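You operate a simulated robot arm through the tools that you are given. There is no shell and no other tool.

You run a simulated robot arm. Do the job below in one go: nothing can be reset, and whatever is moved stays where it is left.

JOB
Unlock the turntable, turn it back to one, open the chuck and stand the tube in the blue drawer.
Fine: shut the drawer after it. Set down upright: yellow-banded tube. Where these are worked on the way, their far stop is far enough and under half their travel is too little: blue drawer.
Where things are to end (x, y in the base frame): yellow-banded tube within 0.06 m of [1.09, 0.27].

It is judged by the outcome, as a careful person would: the job done as asked, and still so three seconds after it is handed in. It fails if anything else is knocked over, pushed out of place, dropped, spilled or broken.

ROBOT AND FRAMES
A 6-joint arm with a two-finger gripper, fixed in place. Base frame: the origin is at the foot of the arm, x ahead of it, y to its left, z up. Readings come in m, degrees, newtons and seconds.
Its first joint turns from -166.0 to 166.0 degrees. Payload 2.45 kg.
The tool frame sits at the grasp point between the pads (the TCP): z along the fingers, y along the line on which they close. The tips reach 0.02 m beyond it. Largest opening 0.14 m; the body of the gripper starts 0.168 m behind the TCP.
Orientation is that of the tool frame in the base frame, as a unit quaternion [w, x, y, z]. With the fingers straight down and closing along the base's y, the tool's x points along the base's -x, its y along +y and its z along -z.

CONTROLS
- The arm moves only by the tool jog_arm. Its argument "plan" is a list that holds one entry, the list of rows, each a list of 7 numbers: the finger opening in m, from 0 to 0.14, then the shift along the tool's x, y, z in m, then the turn, a rotation vector about the tool's x, y, z in degrees. In form: [[[grip, dx, dy, dz, rx, ry, rz], ...]]. A call has 1 to 20 rows; each row shifts and turns the commanded pose from where the row before left it, along the tool's axes as they then stand. Each row takes 0.2 s and may step no farther than 0.05 m and 8.6 degrees from the row before; otherwise, or with a gripper value out of range, the whole call is refused. A pose out of reach is approached as far as the arm can. The call stops where the force on the tool passes 90 N (or 10 N more than at its start, if that is more) or the arm is blocked; 0.2 s more then pass. Each finger travels about 0.045 m/s and halts on what it meets, pressing with about 34 N; the grip force reading is that of the motor and also rises with nothing between the fingers. The clock runs only during rows and for 0.2 s after the last one: add rows that do not move to give the fingers time. It gives the time, the measured TCP pose, the force on the tool (base axes), the opening and the grip force at its end, in the units of the frame above (readings bear some noise), with the torque about the TCP (base axes, N m) and any sound that the robot's microphone picked up.
- Cameras (640 x 400 px; columns grow to the right, rows downward): "scene" is fixed at [0.0511, -0.4999, 1.4527]; the picture's right is [0.67, -0.75, 0.00], its down [-0.26, -0.23, -0.94] and it looks along [0.70, 0.62, -0.35] (base axes); focal length 362 px, centre (320, 200). "wrist" rides on the gripper at [0.078, 0.011, -0.209] in the tool frame; the picture's right is [-0.14, 0.99, 0.00], its down [-0.92, -0.13, -0.37] and it looks along [-0.37, -0.05, 0.93] (tool axes); focal length 280 px, centre (320, 200). There is no depth. A picture from a camera that has moved, and an enlarged one, comes with that camera's place and axes in the base frame and with its lens.
- camera(camera): a new picture of that camera. The clock stands still meanwhile.
- enlarge(camera, box): a new picture of the part [left, top, right, bottom] of that camera's present view, enlarged. The clock stands still meanwhile.
- sign_off(): hands the job in; it is judged then, once.

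Places have to be worked out from the pictures, the camera data and where the tool is seen. Open the gripper and draw the arm clear of the work before you hand the job in, unless the task says otherwise.

The tools are called after "Request:" as a command line: name --argument value ..., lists and objects as JSON in quotes. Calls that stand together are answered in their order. jog_arm: Moves the arm, as the interface text tells. Its arguments: {"type":"object","properties":{"plan":{"type":"array","items":{"type":"array","items":{"type":"array","items":{"type":"number"}}}}},"required":["plan"]} The other tools are called the same way: camera (camera) takes a picture; enlarge (camera, box) takes an enlarged picture of a part of a camera's view; sign_off () hands the job in.

At the start:

```text
time_s: 0.0
position: [0.7606, 0.2396, 1.2378]
ee_rot: [0.001, 0.001, 1.0, 0.0]
force: [-1.1, 0.7, 1.6]
moment: [0.0, 0.02, 0.01]
width: 0.1399
finger_force: 0.0
```

scene: 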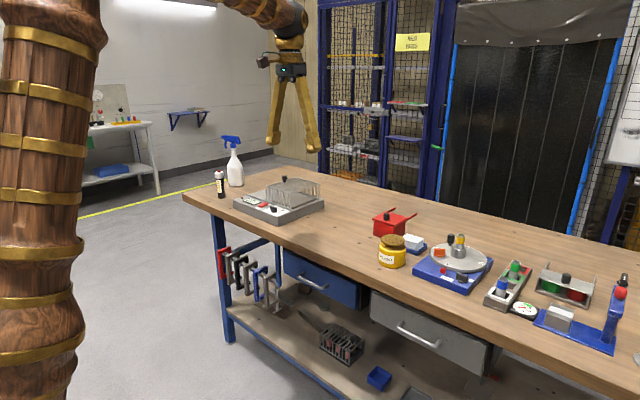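
wrist: 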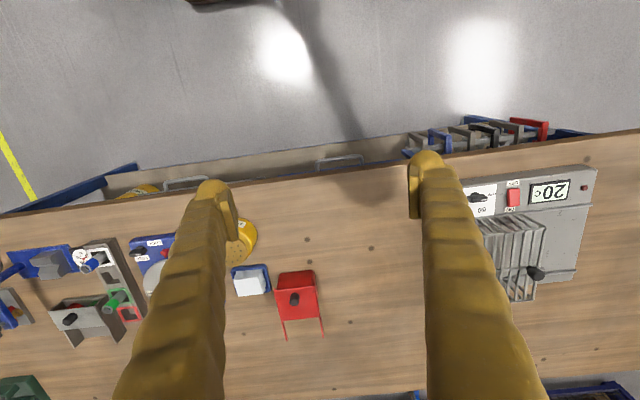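

I see a bench with a turntable (blue base, grey disc) holding something yellow-banded, and two drawers (blue, grey) under the bench. I'll enlarge the relevant parts before moving.

Request:
enlarge --camera "scene" --box '[370, 200, 530, 300]'

Request:
enlarge --camera "scene" --box '[260, 220, 520, 382]'

Request:
enlarge --camera "wrist" --box '[0, 160, 280, 335]'

Request:
enlarge --camera "scene" --box '[470, 240, 640, 370]'

```text
4.00 times, centred on (450, 250) of scene
camera zoom: at [0.0511, -0.4999, 1.4527], right [0.67, -0.75, 0.0], down [-0.26, -0.23, -0.94], along [0.7, 0.62, -0.35], focal length 1449 px, centre (-200, 0)
```

zoom: 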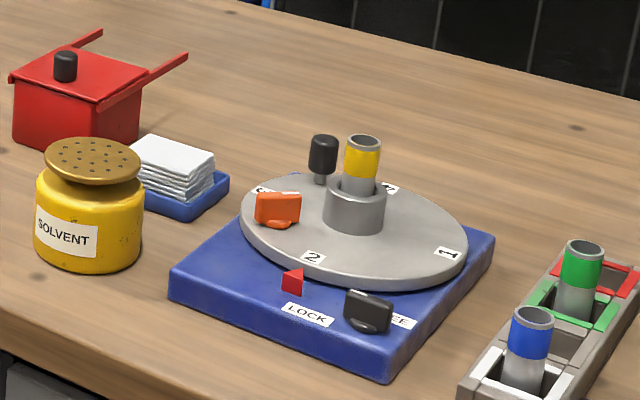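

```text
2.46 times, centred on (390, 301) of scene
camera zoom: at [0.0511, -0.4999, 1.4527], right [0.67, -0.75, 0.0], down [-0.26, -0.23, -0.94], along [0.7, 0.62, -0.35], focal length 892 px, centre (148, -49)
```

zoom: 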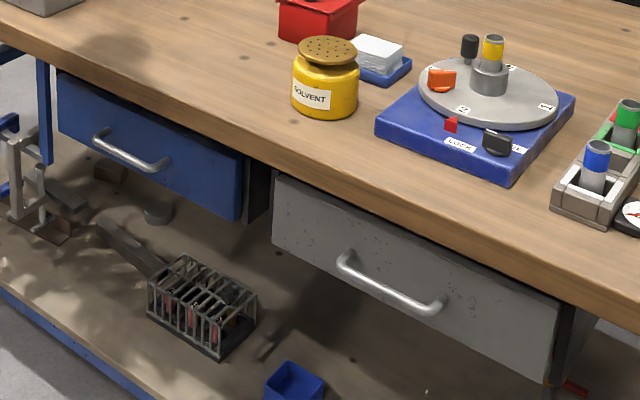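

```text
2.29 times, centred on (140, 248) of wrist
camera zoom: at [0.6813, 0.2496, 1.4456], right [0.14, 0.99, 0.0], down [0.92, -0.13, 0.37], along [0.37, -0.05, -0.93], focal length 641 px, centre (731, 91)
```

zoom: 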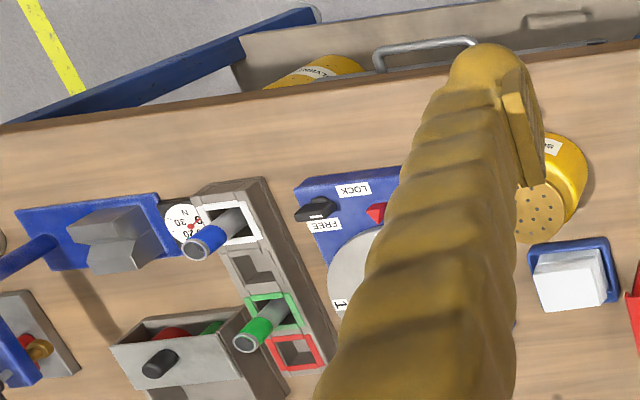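

```text
3.08 times, centred on (555, 305) of scene
camera zoom: at [0.0511, -0.4999, 1.4527], right [0.67, -0.75, 0.0], down [-0.26, -0.23, -0.94], along [0.7, 0.62, -0.35], focal length 1115 px, centre (-403, -123)
```

zoom: 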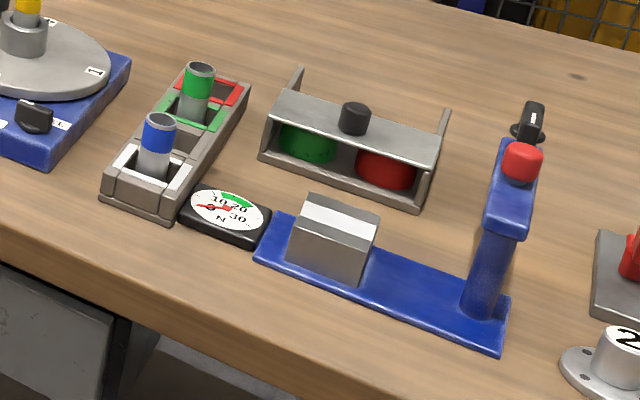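

From both views, I triangulate the lock knob at about (0.98, -0.22, 0.88), so the bench top is near z≈0.85, and the blue drawer handle is near (0.89, 0.29, 0.70). I'll shift the arm sideways at its present height to see the turntable without the fingers in the way.

Request:
jog_arm --plan '[[[0.14, 0, -0.05, 0, 0, 0, 0], [0.14, 0, -0.05, 0, 0, 0, 0], [0.14, 0, -0.05, 0, 0, 0, 0], [0.14, 0, -0.05, 0, 0, 0, 0], [0.14, 0, -0.05, 0, 0, 0, 0], [0.14, 0, -0.05, 0, 0, 0, 0], [0.14, 0, -0.05, 0, 0, 0, 0], [0.14, 0, 0, 0, 0, 0, 0]]]'

Request:
camera --camera "wrist"

Request:
camera --camera "scene"

```text
time_s: 1.8
position: [0.7603, -0.111, 1.2369]
ee_rot: [0.001, 0.002, 1.0, 0.0]
force: [0.3, 0.5, -0.2]
moment: [0.03, 0.02, -0.03]
width: 0.1399
finger_force: 0.1
```

```text
taken
camera wrist: at [0.6814, -0.1013, 1.446], right [0.14, 0.99, 0.0], down [0.92, -0.13, 0.37], along [0.37, -0.05, -0.93], focal length 280 px, centre (320, 200)
```

wrist: 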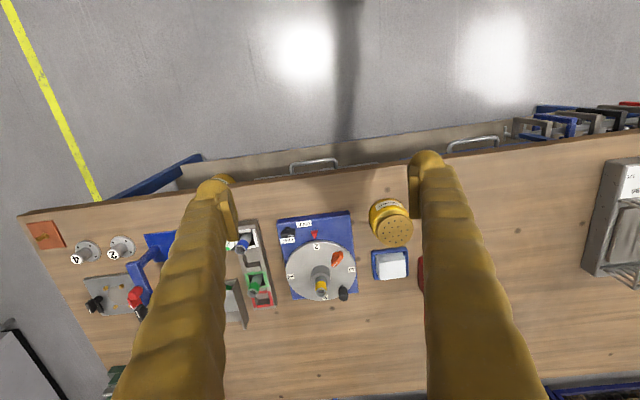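

```text
taken
```

scene: 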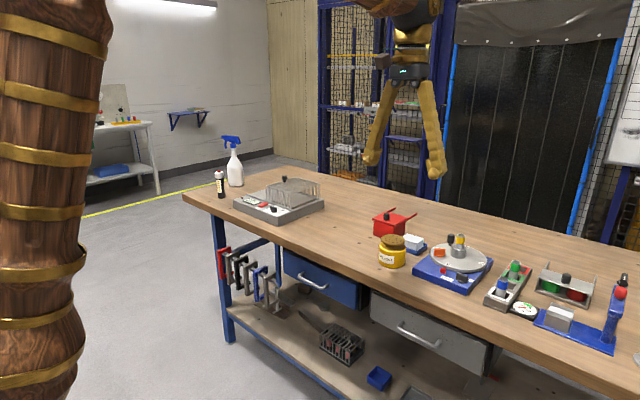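

Request:
enlarge --camera "wrist" --box '[240, 190, 420, 310]'

Request:
enlarge --camera "wrist" --box '[270, 200, 370, 310]'

Request:
enlarge --camera "scene" --box '[405, 225, 500, 295]'

```text
3.33 times, centred on (330, 250) of wrist
camera zoom: at [0.6814, -0.1013, 1.446], right [0.14, 0.99, 0.0], down [0.92, -0.13, 0.37], along [0.37, -0.05, -0.93], focal length 935 px, centre (287, 33)
```

zoom: 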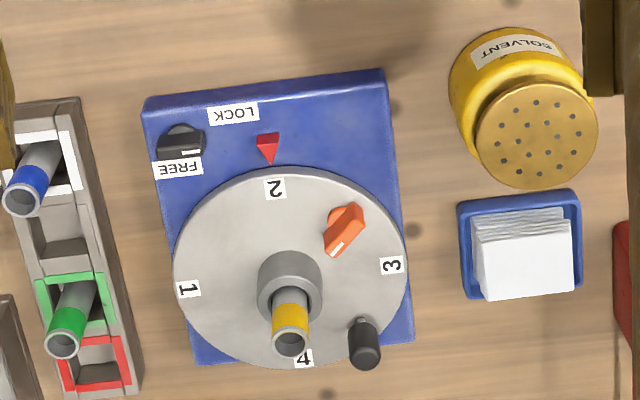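

```text
3.64 times, centred on (320, 255) of wrist
camera zoom: at [0.6814, -0.1013, 1.446], right [0.14, 0.99, 0.0], down [0.92, -0.13, 0.37], along [0.37, -0.05, -0.93], focal length 1020 px, centre (320, 0)
```

zoom: 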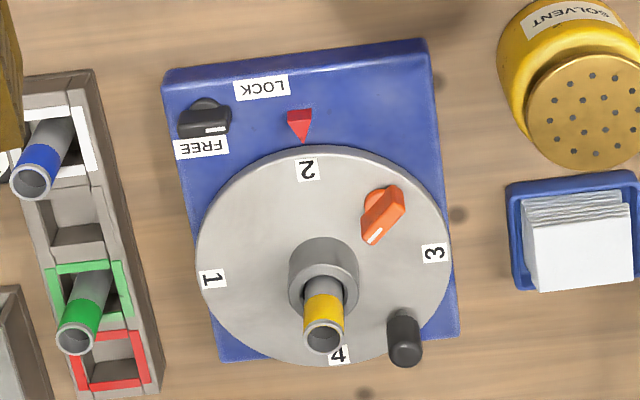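

```text
5.71 times, centred on (452, 260) of scene
camera zoom: at [0.0511, -0.4999, 1.4527], right [0.67, -0.75, 0.0], down [-0.26, -0.23, -0.94], along [0.7, 0.62, -0.35], focal length 2071 px, centre (-437, -143)
```

zoom: 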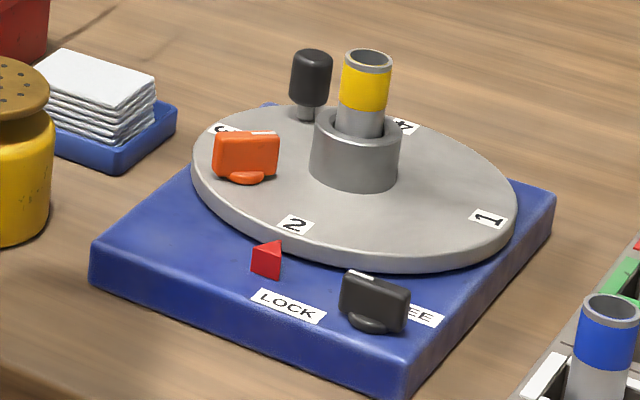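

The lock knob's white mark points to LOCK, "2" sits at the red pointer, and "1" has to come round clockwise as seen from above. Now I'll enlarge the drawers and handles from both cameras to fix the handle's position.

Request:
enlarge --camera "scene" --box '[275, 240, 385, 320]'

Request:
enlarge --camera "wrist" --box '[430, 110, 570, 180]'

Request:
enlarge --camera "scene" --box '[360, 280, 500, 380]'

```text
5.00 times, centred on (330, 280) of scene
camera zoom: at [0.0511, -0.4999, 1.4527], right [0.67, -0.75, 0.0], down [-0.26, -0.23, -0.94], along [0.7, 0.62, -0.35], focal length 1812 px, centre (270, -200)
```

zoom: 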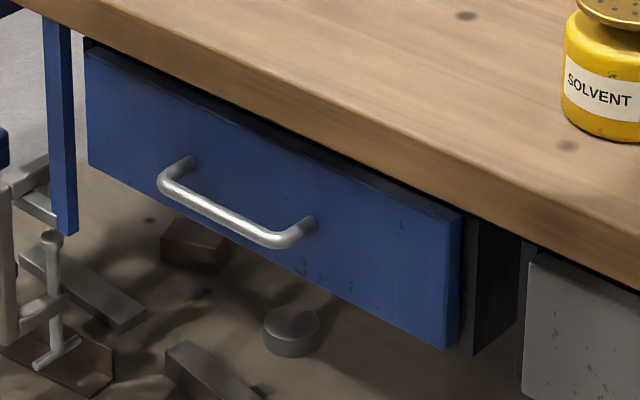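

```text
4.57 times, centred on (500, 145) of wrist
camera zoom: at [0.6814, -0.1013, 1.446], right [0.14, 0.99, 0.0], down [0.92, -0.13, 0.37], along [0.37, -0.05, -0.93], focal length 1282 px, centre (-503, 451)
```

zoom: 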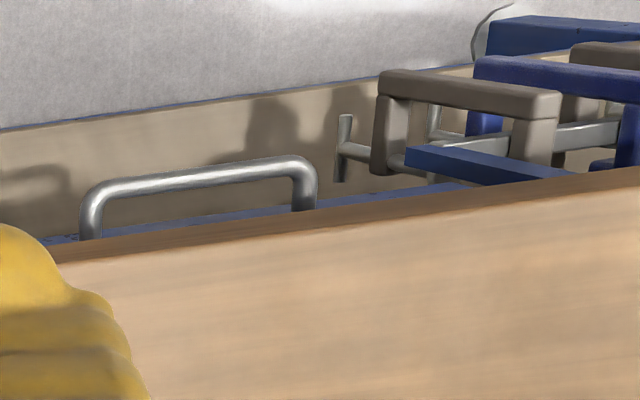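

```text
4.00 times, centred on (430, 330) of scene
camera zoom: at [0.0511, -0.4999, 1.4527], right [0.67, -0.75, 0.0], down [-0.26, -0.23, -0.94], along [0.7, 0.62, -0.35], focal length 1449 px, centre (-120, -320)
```

zoom: 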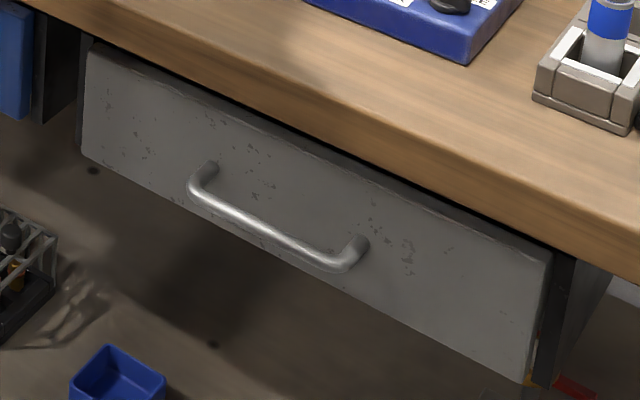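

Handle of the blue drawer works out near (0.855, 0.255, 0.735), and the lock knob near (0.976, -0.218, 0.885). I'll move above the lock knob and yaw the tool 90° so the fingers can straddle its bar.

Request:
jog_arm --plan '[[[0.14, -0.0283, -0.0183, 0.02, 0, 0, 0], [0.14, -0.0283, -0.0183, 0.02, 0, 0, 0], [0.14, -0.0283, -0.0183, 0.02, 0, 0, 0], [0.14, -0.0283, -0.0183, 0.02, 0, 0, 0], [0.14, -0.0283, -0.0183, 0.02, 0, 0, 0], [0.14, -0.0283, -0.0183, 0.02, 0, 0, 0], [0.14, 0, 0, 0, 0, 0, -8.18], [0.14, 0, 0, 0, 0, 0, -8.18], [0.14, 0, 0, 0, 0, 0, -8.18], [0.14, 0, 0, 0, 0, 0, -8.18], [0.14, 0, 0, 0, 0, 0, -8.18], [0.14, 0, 0, 0, 0, 0, -8.18], [0.14, 0, 0, 0, 0, 0, -8.18], [0.14, 0, 0, 0, 0, 0, -8.18], [0.14, 0, 0, 0, 0, 0, -8.18], [0.14, 0, 0, 0, 0, 0, -8.18], [0.14, 0, 0, 0, 0, 0, -8.2], [0.14, 0, 0, 0, 0, 0, 0]]]'

Request:
camera --camera "wrist"

Request:
camera --camera "scene"

```text
time_s: 5.6
position: [0.9298, -0.2206, 1.1183]
ee_rot: [0.0, 0.707, -0.707, 0.0]
force: [-0.1, -0.4, 0.1]
moment: [0.0, 0.0, -0.04]
width: 0.1402
finger_force: 0.1
```

```text
taken
camera wrist: at [0.9181, -0.2997, 1.326], right [-0.99, 0.14, 0.0], down [0.13, 0.92, 0.37], along [0.05, 0.36, -0.93], focal length 280 px, centre (320, 200)
```

wrist: 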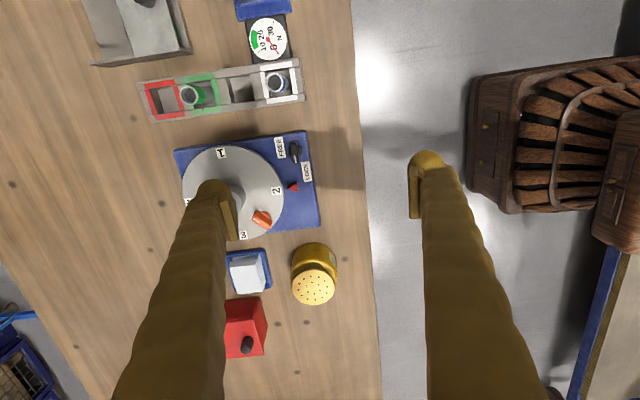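

```text
taken
```

scene: 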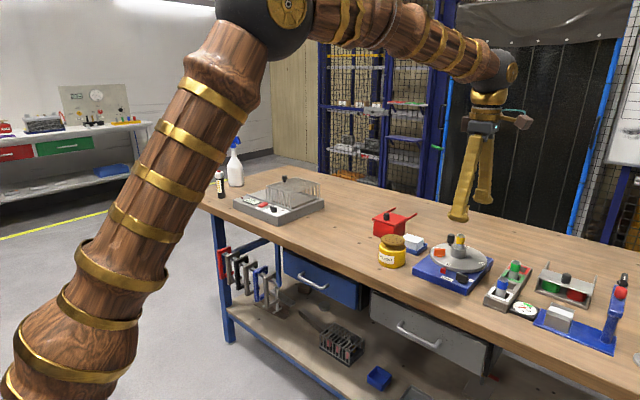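

The tool is yawed with its fingers closing along base x, and the turntable is in clear view. I'll enlarge the lock knob and the disc.

Request:
enlarge --camera "wrist" --box '[255, 125, 335, 175]'

Request:
enlarge --camera "wrist" --box '[165, 120, 335, 245]'

```text
8.00 times, centred on (295, 150) of wrist
camera zoom: at [0.9181, -0.2997, 1.326], right [-0.99, 0.14, 0.0], down [0.13, 0.92, 0.37], along [0.05, 0.36, -0.93], focal length 2243 px, centre (520, 600)
```

zoom: 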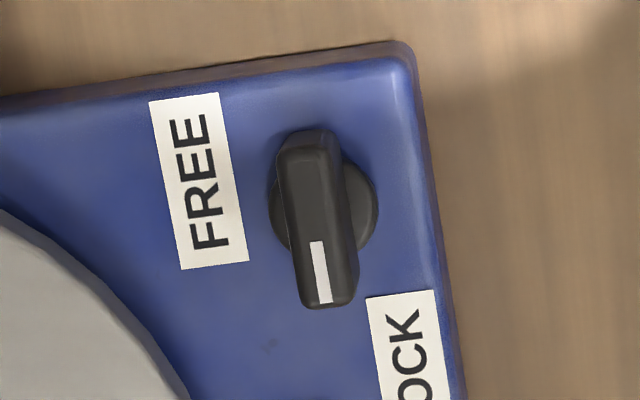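

```text
3.20 times, centred on (250, 182) of wrist
camera zoom: at [0.9181, -0.2997, 1.326], right [-0.99, 0.14, 0.0], down [0.13, 0.92, 0.37], along [0.05, 0.36, -0.93], focal length 897 px, centre (544, 256)
```

zoom: 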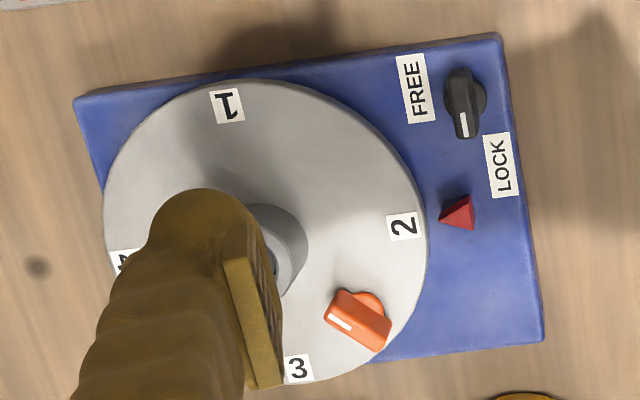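

The plate is aligned with the base axes. Two views agree on the knob's bar top at (0.970, -0.211, 0.893), its mark pointing +y (LOCK), with FREE at +x. I'll go above it with a narrow opening and check that the arm reaches there.

Request:
jog_arm --plan '[[[0.034, -0.005, -0.02, 0, 0, 0, 0], [0.034, -0.0046, -0.02, 0, 0, 0, 0], [0.034, 0, 0, 0.03, 0, 0, 0], [0.034, 0, 0, 0.03, 0, 0, 0], [0.034, 0, 0, 0.03, 0, 0, 0], [0.034, 0, 0, 0.03, 0, 0, 0], [0.034, 0, 0, 0.03, 0, 0, 0], [0.034, 0, 0, 0, 0, 0, 0]]]'

Request:
camera --camera "wrist"

Request:
enlarge --camera "scene" --box '[405, 175, 535, 295]'

```text
time_s: 7.4
position: [0.9701, -0.2111, 0.9681]
ee_rot: [0.001, -0.706, 0.708, -0.001]
force: [0.3, -0.2, -0.1]
moment: [0.0, 0.01, 0.02]
width: 0.0343
finger_force: 0.1
```

```text
taken
camera wrist: at [0.9579, -0.2898, 1.1764], right [-0.99, 0.14, 0.0], down [0.13, 0.92, 0.37], along [0.05, 0.36, -0.93], focal length 280 px, centre (320, 200)
```

wrist: 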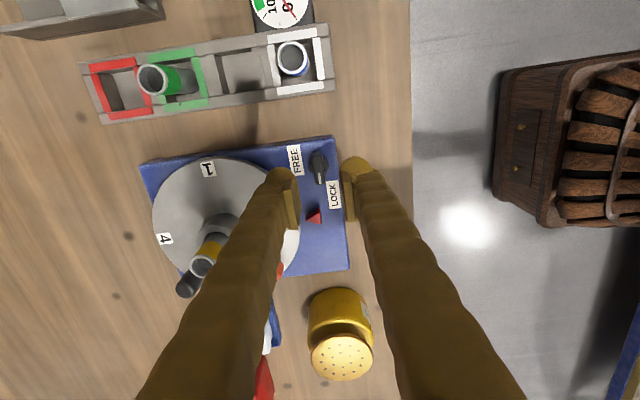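

```text
3.33 times, centred on (470, 235) of scene
camera zoom: at [0.0511, -0.4999, 1.4527], right [0.67, -0.75, 0.0], down [-0.26, -0.23, -0.94], along [0.7, 0.62, -0.35], focal length 1208 px, centre (-180, 83)
```

zoom: 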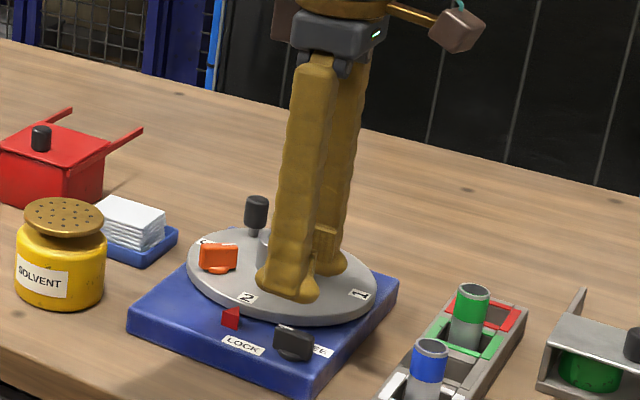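

The knob appears exactly under the grasp point in the wrist view (predicted px 168, seen 167). I'll descend so the pads straddle the bar, then close gently on it.

Request:
jog_arm --plan '[[[0.034, 0, 0, 0.03, 0, 0, 0], [0.034, 0, 0, 0.025, 0, 0, 0], [0.034, 0, 0, 0.012, 0, 0, 0], [0.034, 0, 0, 0.003, 0, 0, 0], [0.034, 0, 0, 0, 0, 0, 0]]]'

Request:
camera --camera "wrist"

Request:
enlarge --camera "scene" --box '[415, 225, 515, 295]'

```text
time_s: 8.6
position: [0.9697, -0.2115, 0.898]
ee_rot: [0.001, -0.707, 0.708, -0.002]
force: [-0.6, 0.0, 8.2]
moment: [0.0, -0.22, 0.01]
width: 0.0337
finger_force: 0.0
```

```text
taken
camera wrist: at [0.9579, -0.2901, 1.1065], right [-0.99, 0.14, 0.0], down [0.13, 0.92, 0.37], along [0.05, 0.36, -0.93], focal length 280 px, centre (320, 200)
```

wrist: 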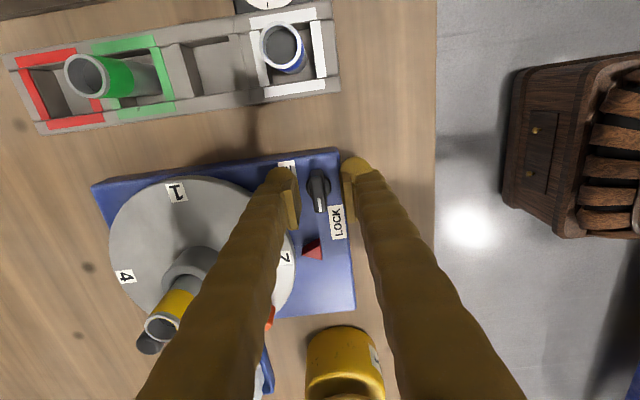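

```text
5.71 times, centred on (465, 260) of scene
camera zoom: at [0.0511, -0.4999, 1.4527], right [0.67, -0.75, 0.0], down [-0.26, -0.23, -0.94], along [0.7, 0.62, -0.35], focal length 2071 px, centre (-509, -143)
```

zoom: 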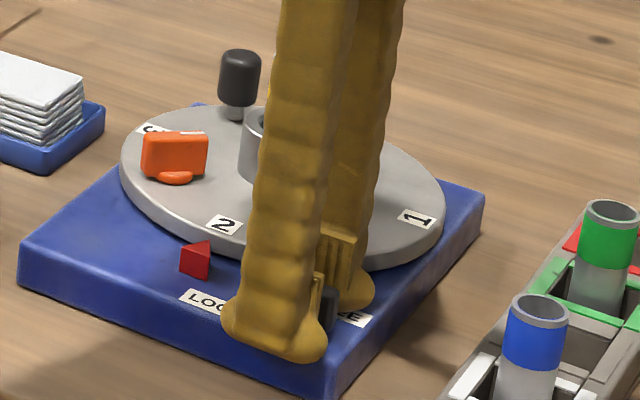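

There is an 8 N upward touch on the +x fingertip, so it rests on the plate or the disc edge. I'll lift 4 mm and then close on the bar.

Request:
jog_arm --plan '[[[0.034, 0, 0, -0.004, 0, 0, 0], [0.02, 0, 0, 0, 0, 0, 0], [0.005, 0, 0, 0, 0, 0, 0], [0.005, 0, 0, 0, 0, 0, 0], [0.005, 0, 0, 0, 0, 0, 0]]]'

Request:
camera --camera "wrist"

```text
time_s: 9.8
position: [0.9704, -0.2108, 0.9005]
ee_rot: [0.001, -0.707, 0.708, 0.0]
force: [11.7, -0.6, -4.7]
moment: [0.0, -0.05, 0.03]
width: 0.0125
finger_force: 6.1
```

```text
taken
camera wrist: at [0.9581, -0.2904, 1.1094], right [-0.99, 0.14, 0.0], down [0.13, 0.92, 0.37], along [0.05, 0.36, -0.93], focal length 280 px, centre (320, 200)
```

wrist: 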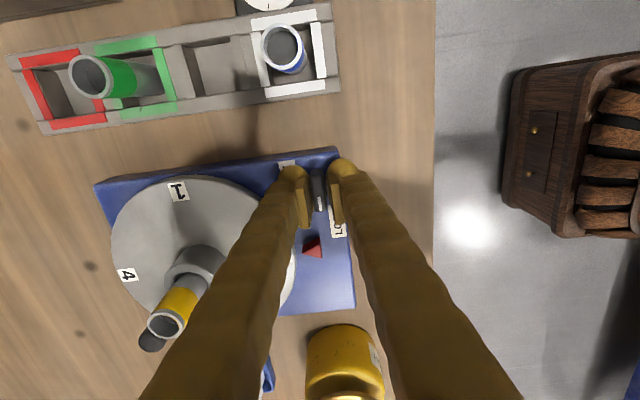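

The fingers have met the bar at 0.0125 m opening. I'll let the grip settle and turn a first 16° clockwise seen from above (toward FREE), watching the torque.

Request:
jog_arm --plan '[[[0.003, 0, 0, 0, 0, 0, 0], [0.003, 0, 0, 0, 0, 0, 0], [0.003, 0, 0, 0, 0, 0, 8], [0.003, 0, 0, 0, 0, 0, 8], [0.003, 0, 0, 0, 0, 0, 0]]]'

Request:
camera --camera "wrist"

```text
time_s: 11.0
position: [0.9697, -0.2125, 0.9018]
ee_rot: [0.001, -0.6, 0.8, -0.001]
force: [13.3, 0.8, -2.4]
moment: [0.04, -0.16, 0.02]
width: 0.0124
finger_force: 6.9
```

```text
taken
camera wrist: at [0.9373, -0.2844, 1.1098], right [-0.91, 0.41, 0.0], down [0.38, 0.85, 0.37], along [0.15, 0.34, -0.93], focal length 280 px, centre (320, 200)
```

wrist: 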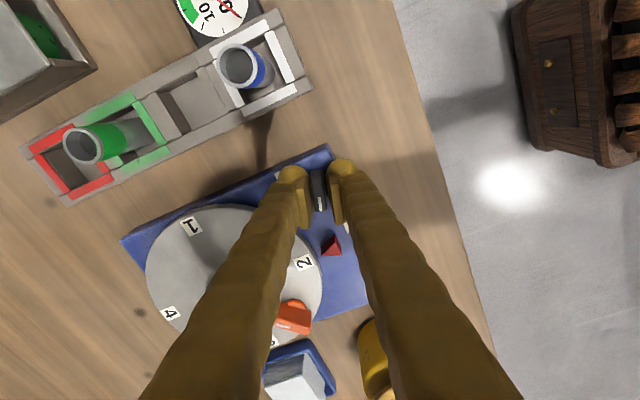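

The bar turned with the fingers and torque is tiny. I'll ease the side load by 1 mm and turn the remaining 74°.

Request:
jog_arm --plan '[[[0.003, -0.0003, -0.001, 0, 0, 0, 8], [0.003, 0, 0, 0, 0, 0, 8], [0.003, 0, 0, 0, 0, 0, 8], [0.003, 0, 0, 0, 0, 0, 8], [0.003, 0, 0, 0, 0, 0, 8], [0.003, 0, 0, 0, 0, 0, 8], [0.003, 0, 0, 0, 0, 0, 8], [0.003, 0, 0, 0, 0, 0, 8], [0.003, 0, 0, 0, 0, 0, 8], [0.003, 0, 0, 0, 0, 0, 4], [0.003, 0, 0, 0, 0, 0, 0]]]'

Request:
camera --camera "wrist"

Request:
enlarge --camera "scene" --box '[415, 225, 515, 295]'

```text
time_s: 13.4
position: [0.9697, -0.2131, 0.9008]
ee_rot: [0.001, 0.019, 1.0, 0.0]
force: [5.6, -16.0, 0.3]
moment: [-0.17, -0.13, 0.23]
width: 0.0134
finger_force: 7.7
```

```text
taken
camera wrist: at [0.8923, -0.1986, 1.1101], right [0.18, 0.98, 0.0], down [0.91, -0.16, 0.37], along [0.36, -0.06, -0.93], focal length 280 px, centre (320, 200)
```

wrist: 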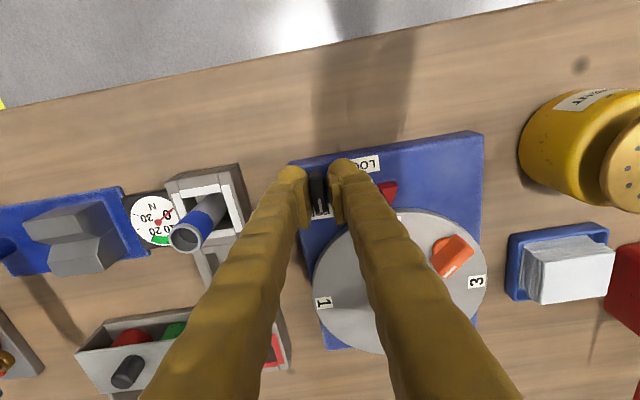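

```text
5.71 times, centred on (465, 260) of scene
camera zoom: at [0.0511, -0.4999, 1.4527], right [0.67, -0.75, 0.0], down [-0.26, -0.23, -0.94], along [0.7, 0.62, -0.35], focal length 2071 px, centre (-509, -143)
```

zoom: 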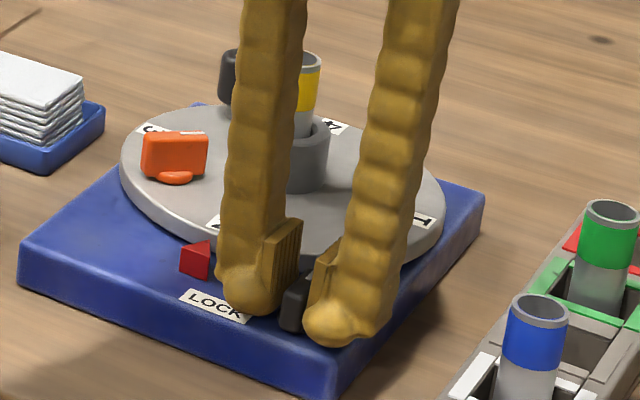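

The knob followed a full ~90°, with the torque rising to 0.23 N m at the end, which suggests its stop. I'll open, lift clear and check where its mark points.

Request:
jog_arm --plan '[[[0.034, 0, 0, 0, 0, 0, 0], [0.034, 0, 0, 0, 0, 0, 0], [0.034, 0, 0, -0.03, 0, 0, 0], [0.034, 0, 0, -0.05, 0, 0, 0], [0.034, 0, 0, -0.05, 0, 0, 0], [0.08, 0.04, 0, -0.02, 0, 0, 0], [0.08, 0.04, 0, 0, 0, 0, 0], [0.08, 0, 0, 0, 0, 0, 0]]]'

Request:
camera --camera "wrist"

Request:
enlarge --camera "scene" --box '[415, 225, 515, 295]'

```text
time_s: 15.2
position: [0.8907, -0.2095, 1.0496]
ee_rot: [0.002, 0.019, 1.0, 0.0]
force: [-0.3, 0.3, -0.7]
moment: [0.03, 0.03, 0.0]
width: 0.0797
finger_force: 0.0
```

```text
taken
camera wrist: at [0.8124, -0.1957, 1.2582], right [0.17, 0.98, 0.0], down [0.91, -0.16, 0.37], along [0.36, -0.06, -0.93], focal length 280 px, centre (320, 200)
```

wrist: 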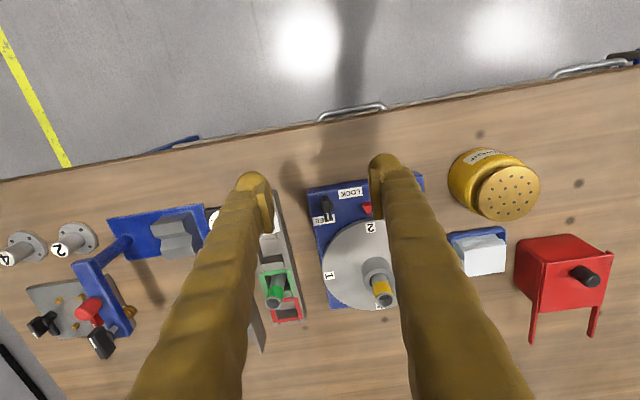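

```text
5.71 times, centred on (465, 260) of scene
camera zoom: at [0.0511, -0.4999, 1.4527], right [0.67, -0.75, 0.0], down [-0.26, -0.23, -0.94], along [0.7, 0.62, -0.35], focal length 2071 px, centre (-509, -143)
```

zoom: 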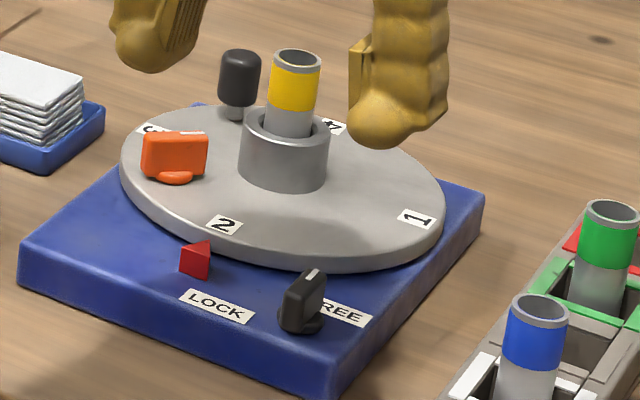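

The knob's mark now points to FREE. From the labels I get the disc centre at (1.082, -0.156) with its top at z 0.901, the crank handle at (1.120, -0.115) reaching z≈0.94, and the tube on the axis with its top at z≈0.965. I'll close the fingers, tilt the tool 20° forward to gain reach, and go beyond the handle on its +y side, high up first.

Request:
jog_arm --plan '[[[0.0, 0, 0, 0, 0, 0, -2.2], [0.0, -0.015, 0.0375, -0.0125, 0, 0, 0], [0.0, -0.015, 0.0375, -0.0125, 0, 0, 0], [0.0, -0.015, 0.0375, -0.0125, 0, 0, 0], [0.0, -0.015, 0.0375, -0.0125, 0, 0, 0], [0.0, 0, 0, 0, 0, -6.7, 0], [0.0, 0, 0, 0, 0, -6.7, 0], [0.0, 0, 0, 0, 0, -6.6, 0], [0.0, -0.0423, 0, 0.0154, 0, 0, 0], [0.0, -0.0423, 0, 0.0154, 0, 0, 0], [0.0, -0.0423, 0, 0.0154, 0, 0, 0], [0.0, -0.0423, 0, 0.0154, 0, 0, 0], [0.0, 0, 0, 0, 0, 0, 0]]]'

Request:
camera --camera "wrist"

Request:
camera --camera "scene"

```text
time_s: 18.0
position: [1.1299, -0.0597, 1.1014]
ee_rot: [0.174, -0.001, 0.985, 0.0]
force: [0.3, -0.2, 0.9]
moment: [0.0, 0.01, -0.04]
width: 0.0001
finger_force: 29.8
```

```text
taken
camera wrist: at [0.9848, -0.0492, 1.2707], right [0.13, 0.99, 0.05], down [0.74, -0.13, 0.66], along [0.66, -0.05, -0.75], focal length 280 px, centre (320, 200)
```

wrist: 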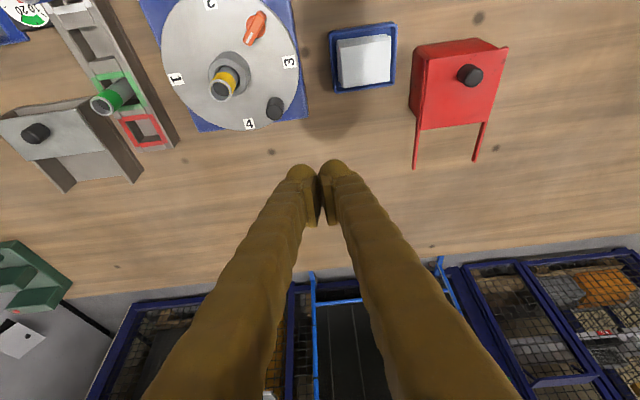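

```text
taken
```

scene: 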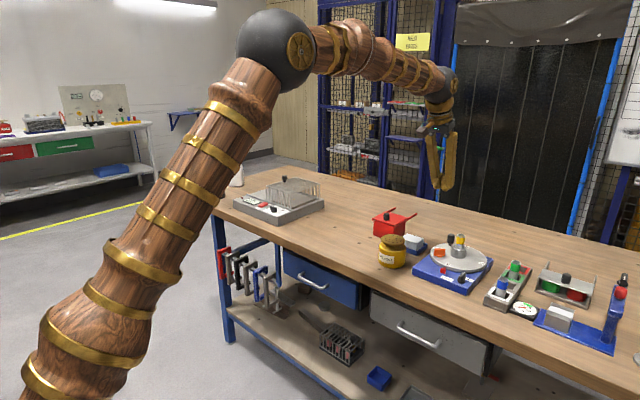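

The arm reaches (1.130, -0.060, 1.101) with a 20° tilt. I'll enlarge the disc from here to refine the handle, tube and chuck-knob positions.

Request:
enlarge --camera "wrist" --box '[150, 0, 310, 140]'

```text
2.86 times, centred on (230, 70) of wrist
camera zoom: at [0.9848, -0.0492, 1.2707], right [0.13, 0.99, 0.05], down [0.74, -0.13, 0.66], along [0.66, -0.05, -0.75], focal length 801 px, centre (577, 571)
```

zoom: 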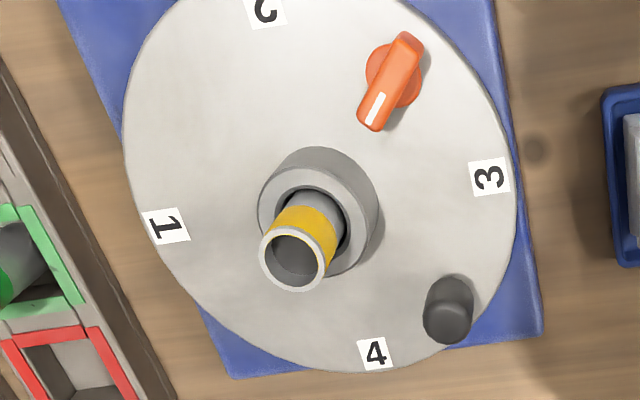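

Refined: disc centre (1.083, -0.155), handle at (1.124, -0.109) with r≈0.06 and about 0.02 m across. I'll descend on the handle's +y side with closed fingers to z 0.95.

Request:
jog_arm --plan '[[[0.0, 0.0134, 0, 0.0353, 0, 0, 0], [0.0, 0.0134, 0, 0.0353, 0, 0, 0], [0.0, 0.0134, 0, 0.0353, 0, 0, 0], [0.0, 0.0134, 0, 0.0353, 0, 0, 0], [0.0, 0, 0, 0, 0, 0, 0]]]'

Request:
camera --camera "wrist"

Request:
enlarge --camera "scene" --box '[405, 205, 505, 295]'

```text
time_s: 19.2
position: [1.1289, -0.0582, 0.9498]
ee_rot: [0.174, 0.0, 0.985, 0.0]
force: [0.5, -0.2, -1.0]
moment: [0.01, 0.0, -0.03]
width: 0.0002
finger_force: 29.3
```

```text
taken
camera wrist: at [0.9838, -0.0475, 1.1183], right [0.13, 0.99, 0.05], down [0.74, -0.13, 0.66], along [0.66, -0.05, -0.75], focal length 280 px, centre (320, 200)
```

wrist: 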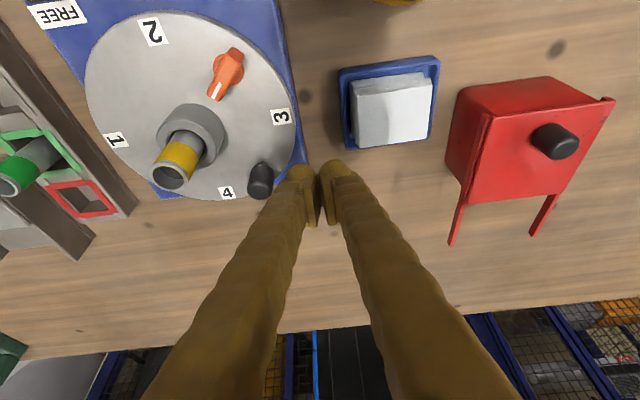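

```text
4.44 times, centred on (455, 250) of scene
camera zoom: at [0.0511, -0.4999, 1.4527], right [0.67, -0.75, 0.0], down [-0.26, -0.23, -0.94], along [0.7, 0.62, -0.35], focal length 1610 px, centre (-280, -22)
```

zoom: 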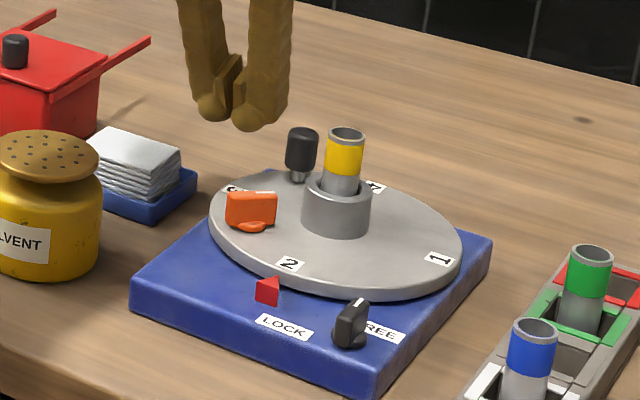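

Fingertips are beside the handle about 1.5 cm away, well clear of the wipes tray. I'll ease toward the handle in -y until I see contact.

Request:
jog_arm --plan '[[[0.0, 0, -0.01, 0, 0, 0, 0], [0.0, 0, -0.008, 0, 0, 0, 0], [0.0, 0, -0.006, 0, 0, 0, 0], [0.0, 0, 0, 0, 0, 0, 0]]]'

Request:
camera --camera "wrist"

```text
time_s: 20.2
position: [1.1286, -0.0812, 0.9489]
ee_rot: [0.174, 0.0, 0.985, 0.0]
force: [-0.2, 3.8, 1.6]
moment: [0.03, 0.0, -0.03]
width: 0.0
finger_force: 29.1
```

```text
taken
camera wrist: at [0.9831, -0.0716, 1.1193], right [0.13, 0.99, 0.05], down [0.74, -0.13, 0.66], along [0.66, -0.05, -0.75], focal length 280 px, centre (320, 200)
```

wrist: 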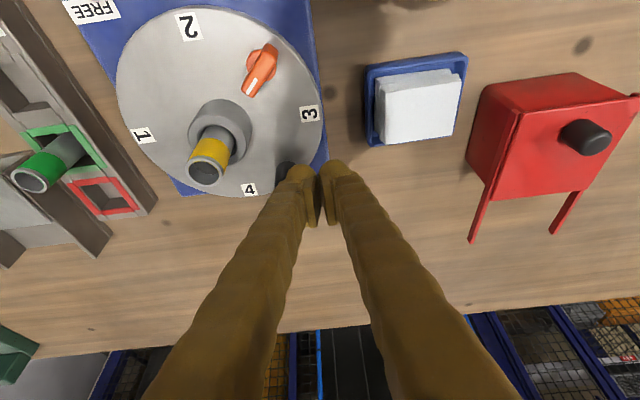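

A 3.8 N push shows first contact with the handle. I'll follow its arc slowly for the first 24° and check that the disc turns.

Request:
jog_arm --plan '[[[0.0, -0.0028, -0.003, 0.001, 0, 0, 0], [0.0, -0.0028, -0.003, 0.001, 0, 0, 0], [0.0, -0.0023, -0.0034, 0.0008, 0, 0, 0], [0.0, -0.0023, -0.0034, 0.0008, 0, 0, 0], [0.0, -0.0019, -0.0037, 0.0007, 0, 0, 0], [0.0, -0.0018, -0.0037, 0.0007, 0, 0, 0], [0.0, 0, 0, 0, 0, 0, 0]]]'

Request:
camera --camera "wrist"

Request:
enlarge --camera "scene" --box '[405, 205, 505, 295]'

```text
time_s: 21.8
position: [1.1437, -0.1033, 0.951]
ee_rot: [0.174, -0.001, 0.985, 0.001]
force: [0.0, 0.6, -0.7]
moment: [-0.01, 0.02, -0.01]
width: 0.0
finger_force: 29.5
```

```text
taken
camera wrist: at [0.9985, -0.0925, 1.1202], right [0.13, 0.99, 0.05], down [0.74, -0.13, 0.66], along [0.66, -0.05, -0.75], focal length 280 px, centre (320, 200)
```

wrist: 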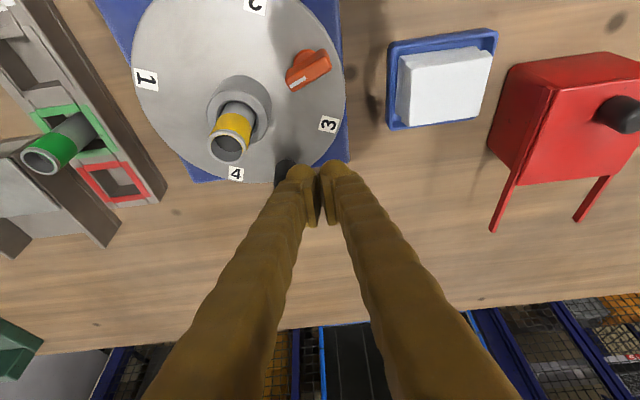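

```text
4.44 times, centred on (455, 250) of scene
camera zoom: at [0.0511, -0.4999, 1.4527], right [0.67, -0.75, 0.0], down [-0.26, -0.23, -0.94], along [0.7, 0.62, -0.35], focal length 1610 px, centre (-280, -22)
```

zoom: 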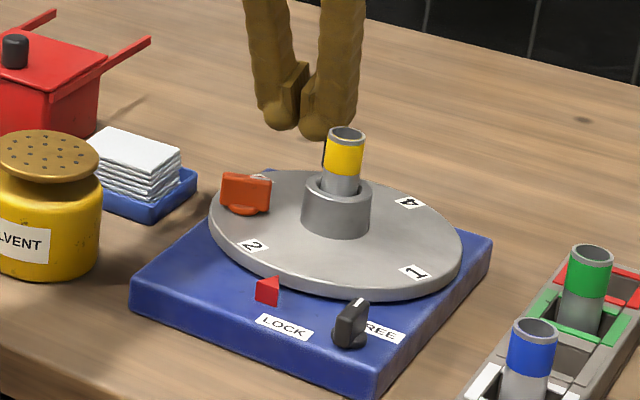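

The disc follows smoothly with almost no resistance. I'll continue along the arc past the far side, to about -24°.

Request:
jog_arm --plan '[[[0.0, -0.0014, -0.004, 0.0005, 0, 0, 0], [0.0, -0.0013, -0.0039, 0.0005, 0, 0, 0], [0.0, -0.0008, -0.0041, 0.0003, 0, 0, 0], [0.0, -0.0008, -0.0041, 0.0003, 0, 0, 0], [0.0, -0.0003, -0.0041, 0.0001, 0, 0, 0], [0.0, -0.0003, -0.0042, 0.0001, 0, 0, 0], [0.0, 0.0003, -0.0041, -0.0001, 0, 0, 0], [0.0, 0.0003, -0.0042, -0.0001, 0, 0, 0], [0.0, 0.0008, -0.0041, -0.0003, 0, 0, 0], [0.0, 0.0008, -0.0041, -0.0003, 0, 0, 0], [0.0, 0.0013, -0.0039, -0.0005, 0, 0, 0], [0.0, 0.0014, -0.004, -0.0005, 0, 0, 0], [0.0, 0, 0, 0, 0, 0, 0]]]'

Request:
camera --camera "wrist"

Request:
enlarge --camera "scene" --box '[405, 205, 505, 295]'

```text
time_s: 24.6
position: [1.1429, -0.1512, 0.9511]
ee_rot: [0.175, -0.002, 0.985, 0.001]
force: [0.0, 0.5, -0.7]
moment: [0.03, 0.03, 0.0]
width: 0.0
finger_force: 29.7
```

```text
taken
camera wrist: at [0.998, -0.1404, 1.1195], right [0.13, 0.99, 0.05], down [0.74, -0.13, 0.66], along [0.66, -0.05, -0.75], focal length 280 px, centre (320, 200)
```

wrist: 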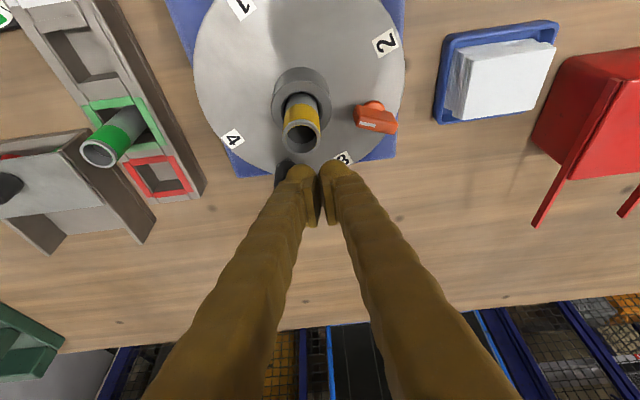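

```text
4.44 times, centred on (455, 250) of scene
camera zoom: at [0.0511, -0.4999, 1.4527], right [0.67, -0.75, 0.0], down [-0.26, -0.23, -0.94], along [0.7, 0.62, -0.35], focal length 1610 px, centre (-280, -22)
```

zoom: 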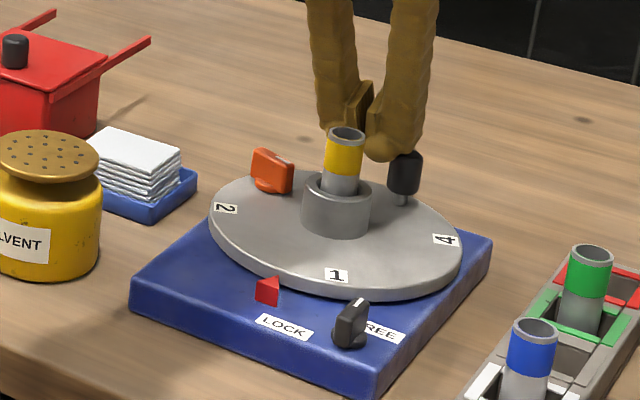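

The labels show the disc has turned about 67°, so about 23° are left. I'll push on slowly another 17° and then finish in fine steps.

Request:
jog_arm --plan '[[[0.0, 0.0012, -0.0032, -0.0004, 0, 0, 0], [0.0, 0.0012, -0.0032, -0.0004, 0, 0, 0], [0.0, 0.0012, -0.0032, -0.0004, 0, 0, 0], [0.0, 0.0012, -0.0032, -0.0004, 0, 0, 0], [0.0, 0.0012, -0.0031, -0.0004, 0, 0, 0], [0.0, 0, 0, 0, 0, 0, 0]]]'

Request:
camera --camera "wrist"

Request:
enlarge --camera "scene" --box '[405, 205, 505, 295]'

```text
time_s: 26.0
position: [1.1381, -0.1689, 0.9503]
ee_rot: [0.174, -0.001, 0.985, 0.0]
force: [0.7, 0.0, 0.6]
moment: [-0.01, -0.02, -0.01]
width: 0.0002
finger_force: 29.5
```

```text
taken
camera wrist: at [0.9922, -0.1566, 1.1198], right [0.13, 0.99, 0.05], down [0.74, -0.13, 0.66], along [0.66, -0.05, -0.75], focal length 280 px, centre (320, 200)
```

wrist: 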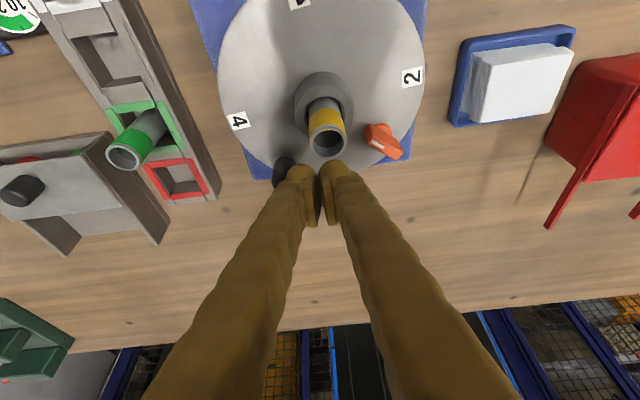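

```text
4.44 times, centred on (455, 250) of scene
camera zoom: at [0.0511, -0.4999, 1.4527], right [0.67, -0.75, 0.0], down [-0.26, -0.23, -0.94], along [0.7, 0.62, -0.35], focal length 1610 px, centre (-280, -22)
```

zoom: 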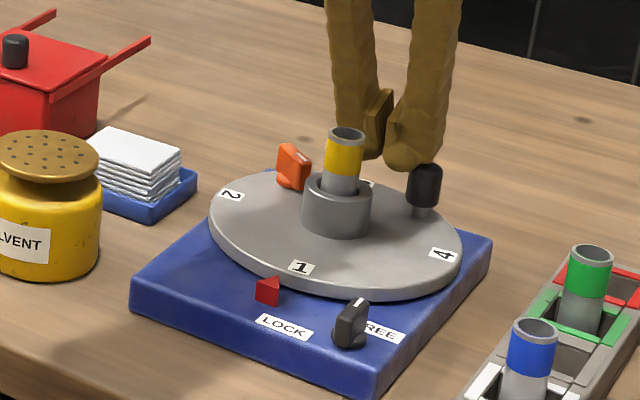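

By the labels about 6° remain. I'll push another 4° in small steps, then compare with the original "2"-at-pointer picture.

Request:
jog_arm --plan '[[[0.0, 0.0012, -0.0016, -0.0004, 0, 0, 0], [0.0, 0.0012, -0.0017, -0.0004, 0, 0, 0], [0.0, 0, 0, 0, 0, 0, 0]]]'

Request:
enlarge --camera "scene" --box '[405, 205, 505, 295]'

Request:
enlarge --camera "wrist" --box '[200, 0, 440, 190]'

```text
time_s: 26.8
position: [1.1352, -0.1703, 0.9495]
ee_rot: [0.174, -0.002, 0.985, 0.001]
force: [0.1, 0.3, 0.0]
moment: [-0.02, 0.02, -0.01]
width: 0.0001
finger_force: 29.3
```

```text
4.44 times, centred on (455, 250) of scene
camera zoom: at [0.0511, -0.4999, 1.4527], right [0.67, -0.75, 0.0], down [-0.26, -0.23, -0.94], along [0.7, 0.62, -0.35], focal length 1610 px, centre (-280, -22)
```

zoom: 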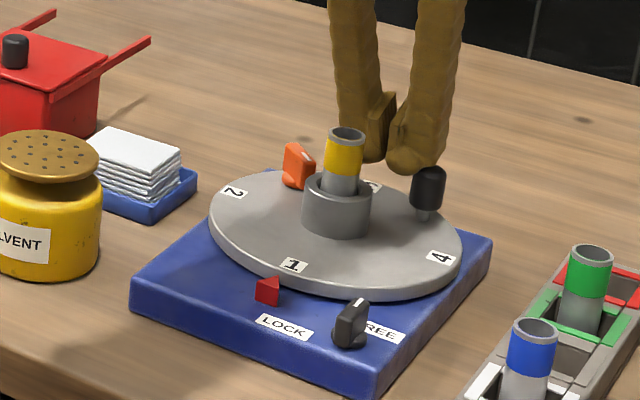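

```text
2.11 times, centred on (320, 95) of wrist
camera zoom: at [0.9897, -0.1598, 1.1192], right [0.13, 0.99, 0.05], down [0.74, -0.13, 0.66], along [0.66, -0.05, -0.75], focal length 590 px, centre (320, 421)
```

zoom: 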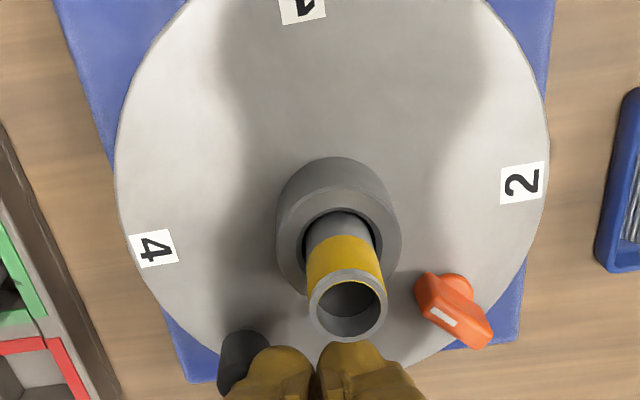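

About 2-2.5° remain by both views. I'll nudge that far and compare labels with the original picture.

Request:
jog_arm --plan '[[[0.0, 0.0015, -0.0018, -0.0005, 0, 0, 0], [0.0, 0, 0, 0, 0, 0, 0]]]'

Request:
enlarge --camera "scene" --box '[405, 225, 500, 295]'

Request:
enlarge --camera "wrist" --box '[200, 0, 440, 190]'

```text
time_s: 27.4
position: [1.1323, -0.1715, 0.9514]
ee_rot: [0.174, -0.001, 0.985, 0.001]
force: [0.1, 2.2, 0.5]
moment: [0.02, 0.0, 0.04]
width: 0.0002
finger_force: 28.9
```

```text
5.71 times, centred on (452, 260) of scene
camera zoom: at [0.0511, -0.4999, 1.4527], right [0.67, -0.75, 0.0], down [-0.26, -0.23, -0.94], along [0.7, 0.62, -0.35], focal length 2071 px, centre (-437, -143)
```

zoom: 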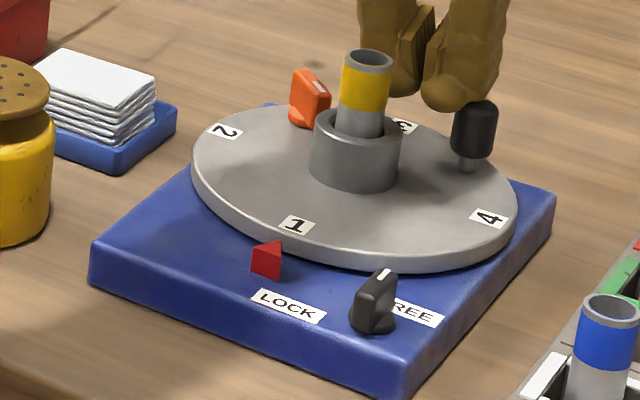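

```text
2.11 times, centred on (320, 95) of wrist
camera zoom: at [0.988, -0.1614, 1.1196], right [0.13, 0.99, 0.05], down [0.74, -0.13, 0.66], along [0.66, -0.05, -0.75], focal length 590 px, centre (320, 421)
```

zoom: 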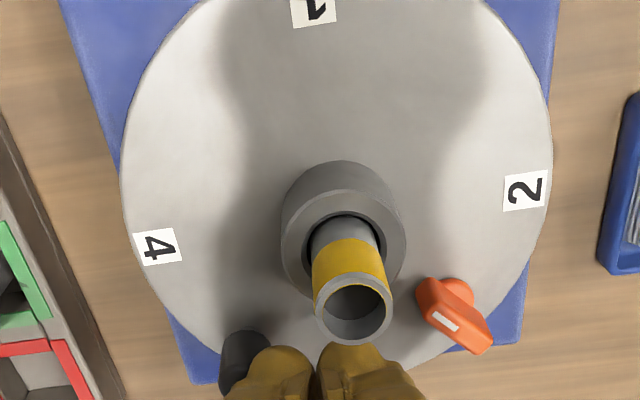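

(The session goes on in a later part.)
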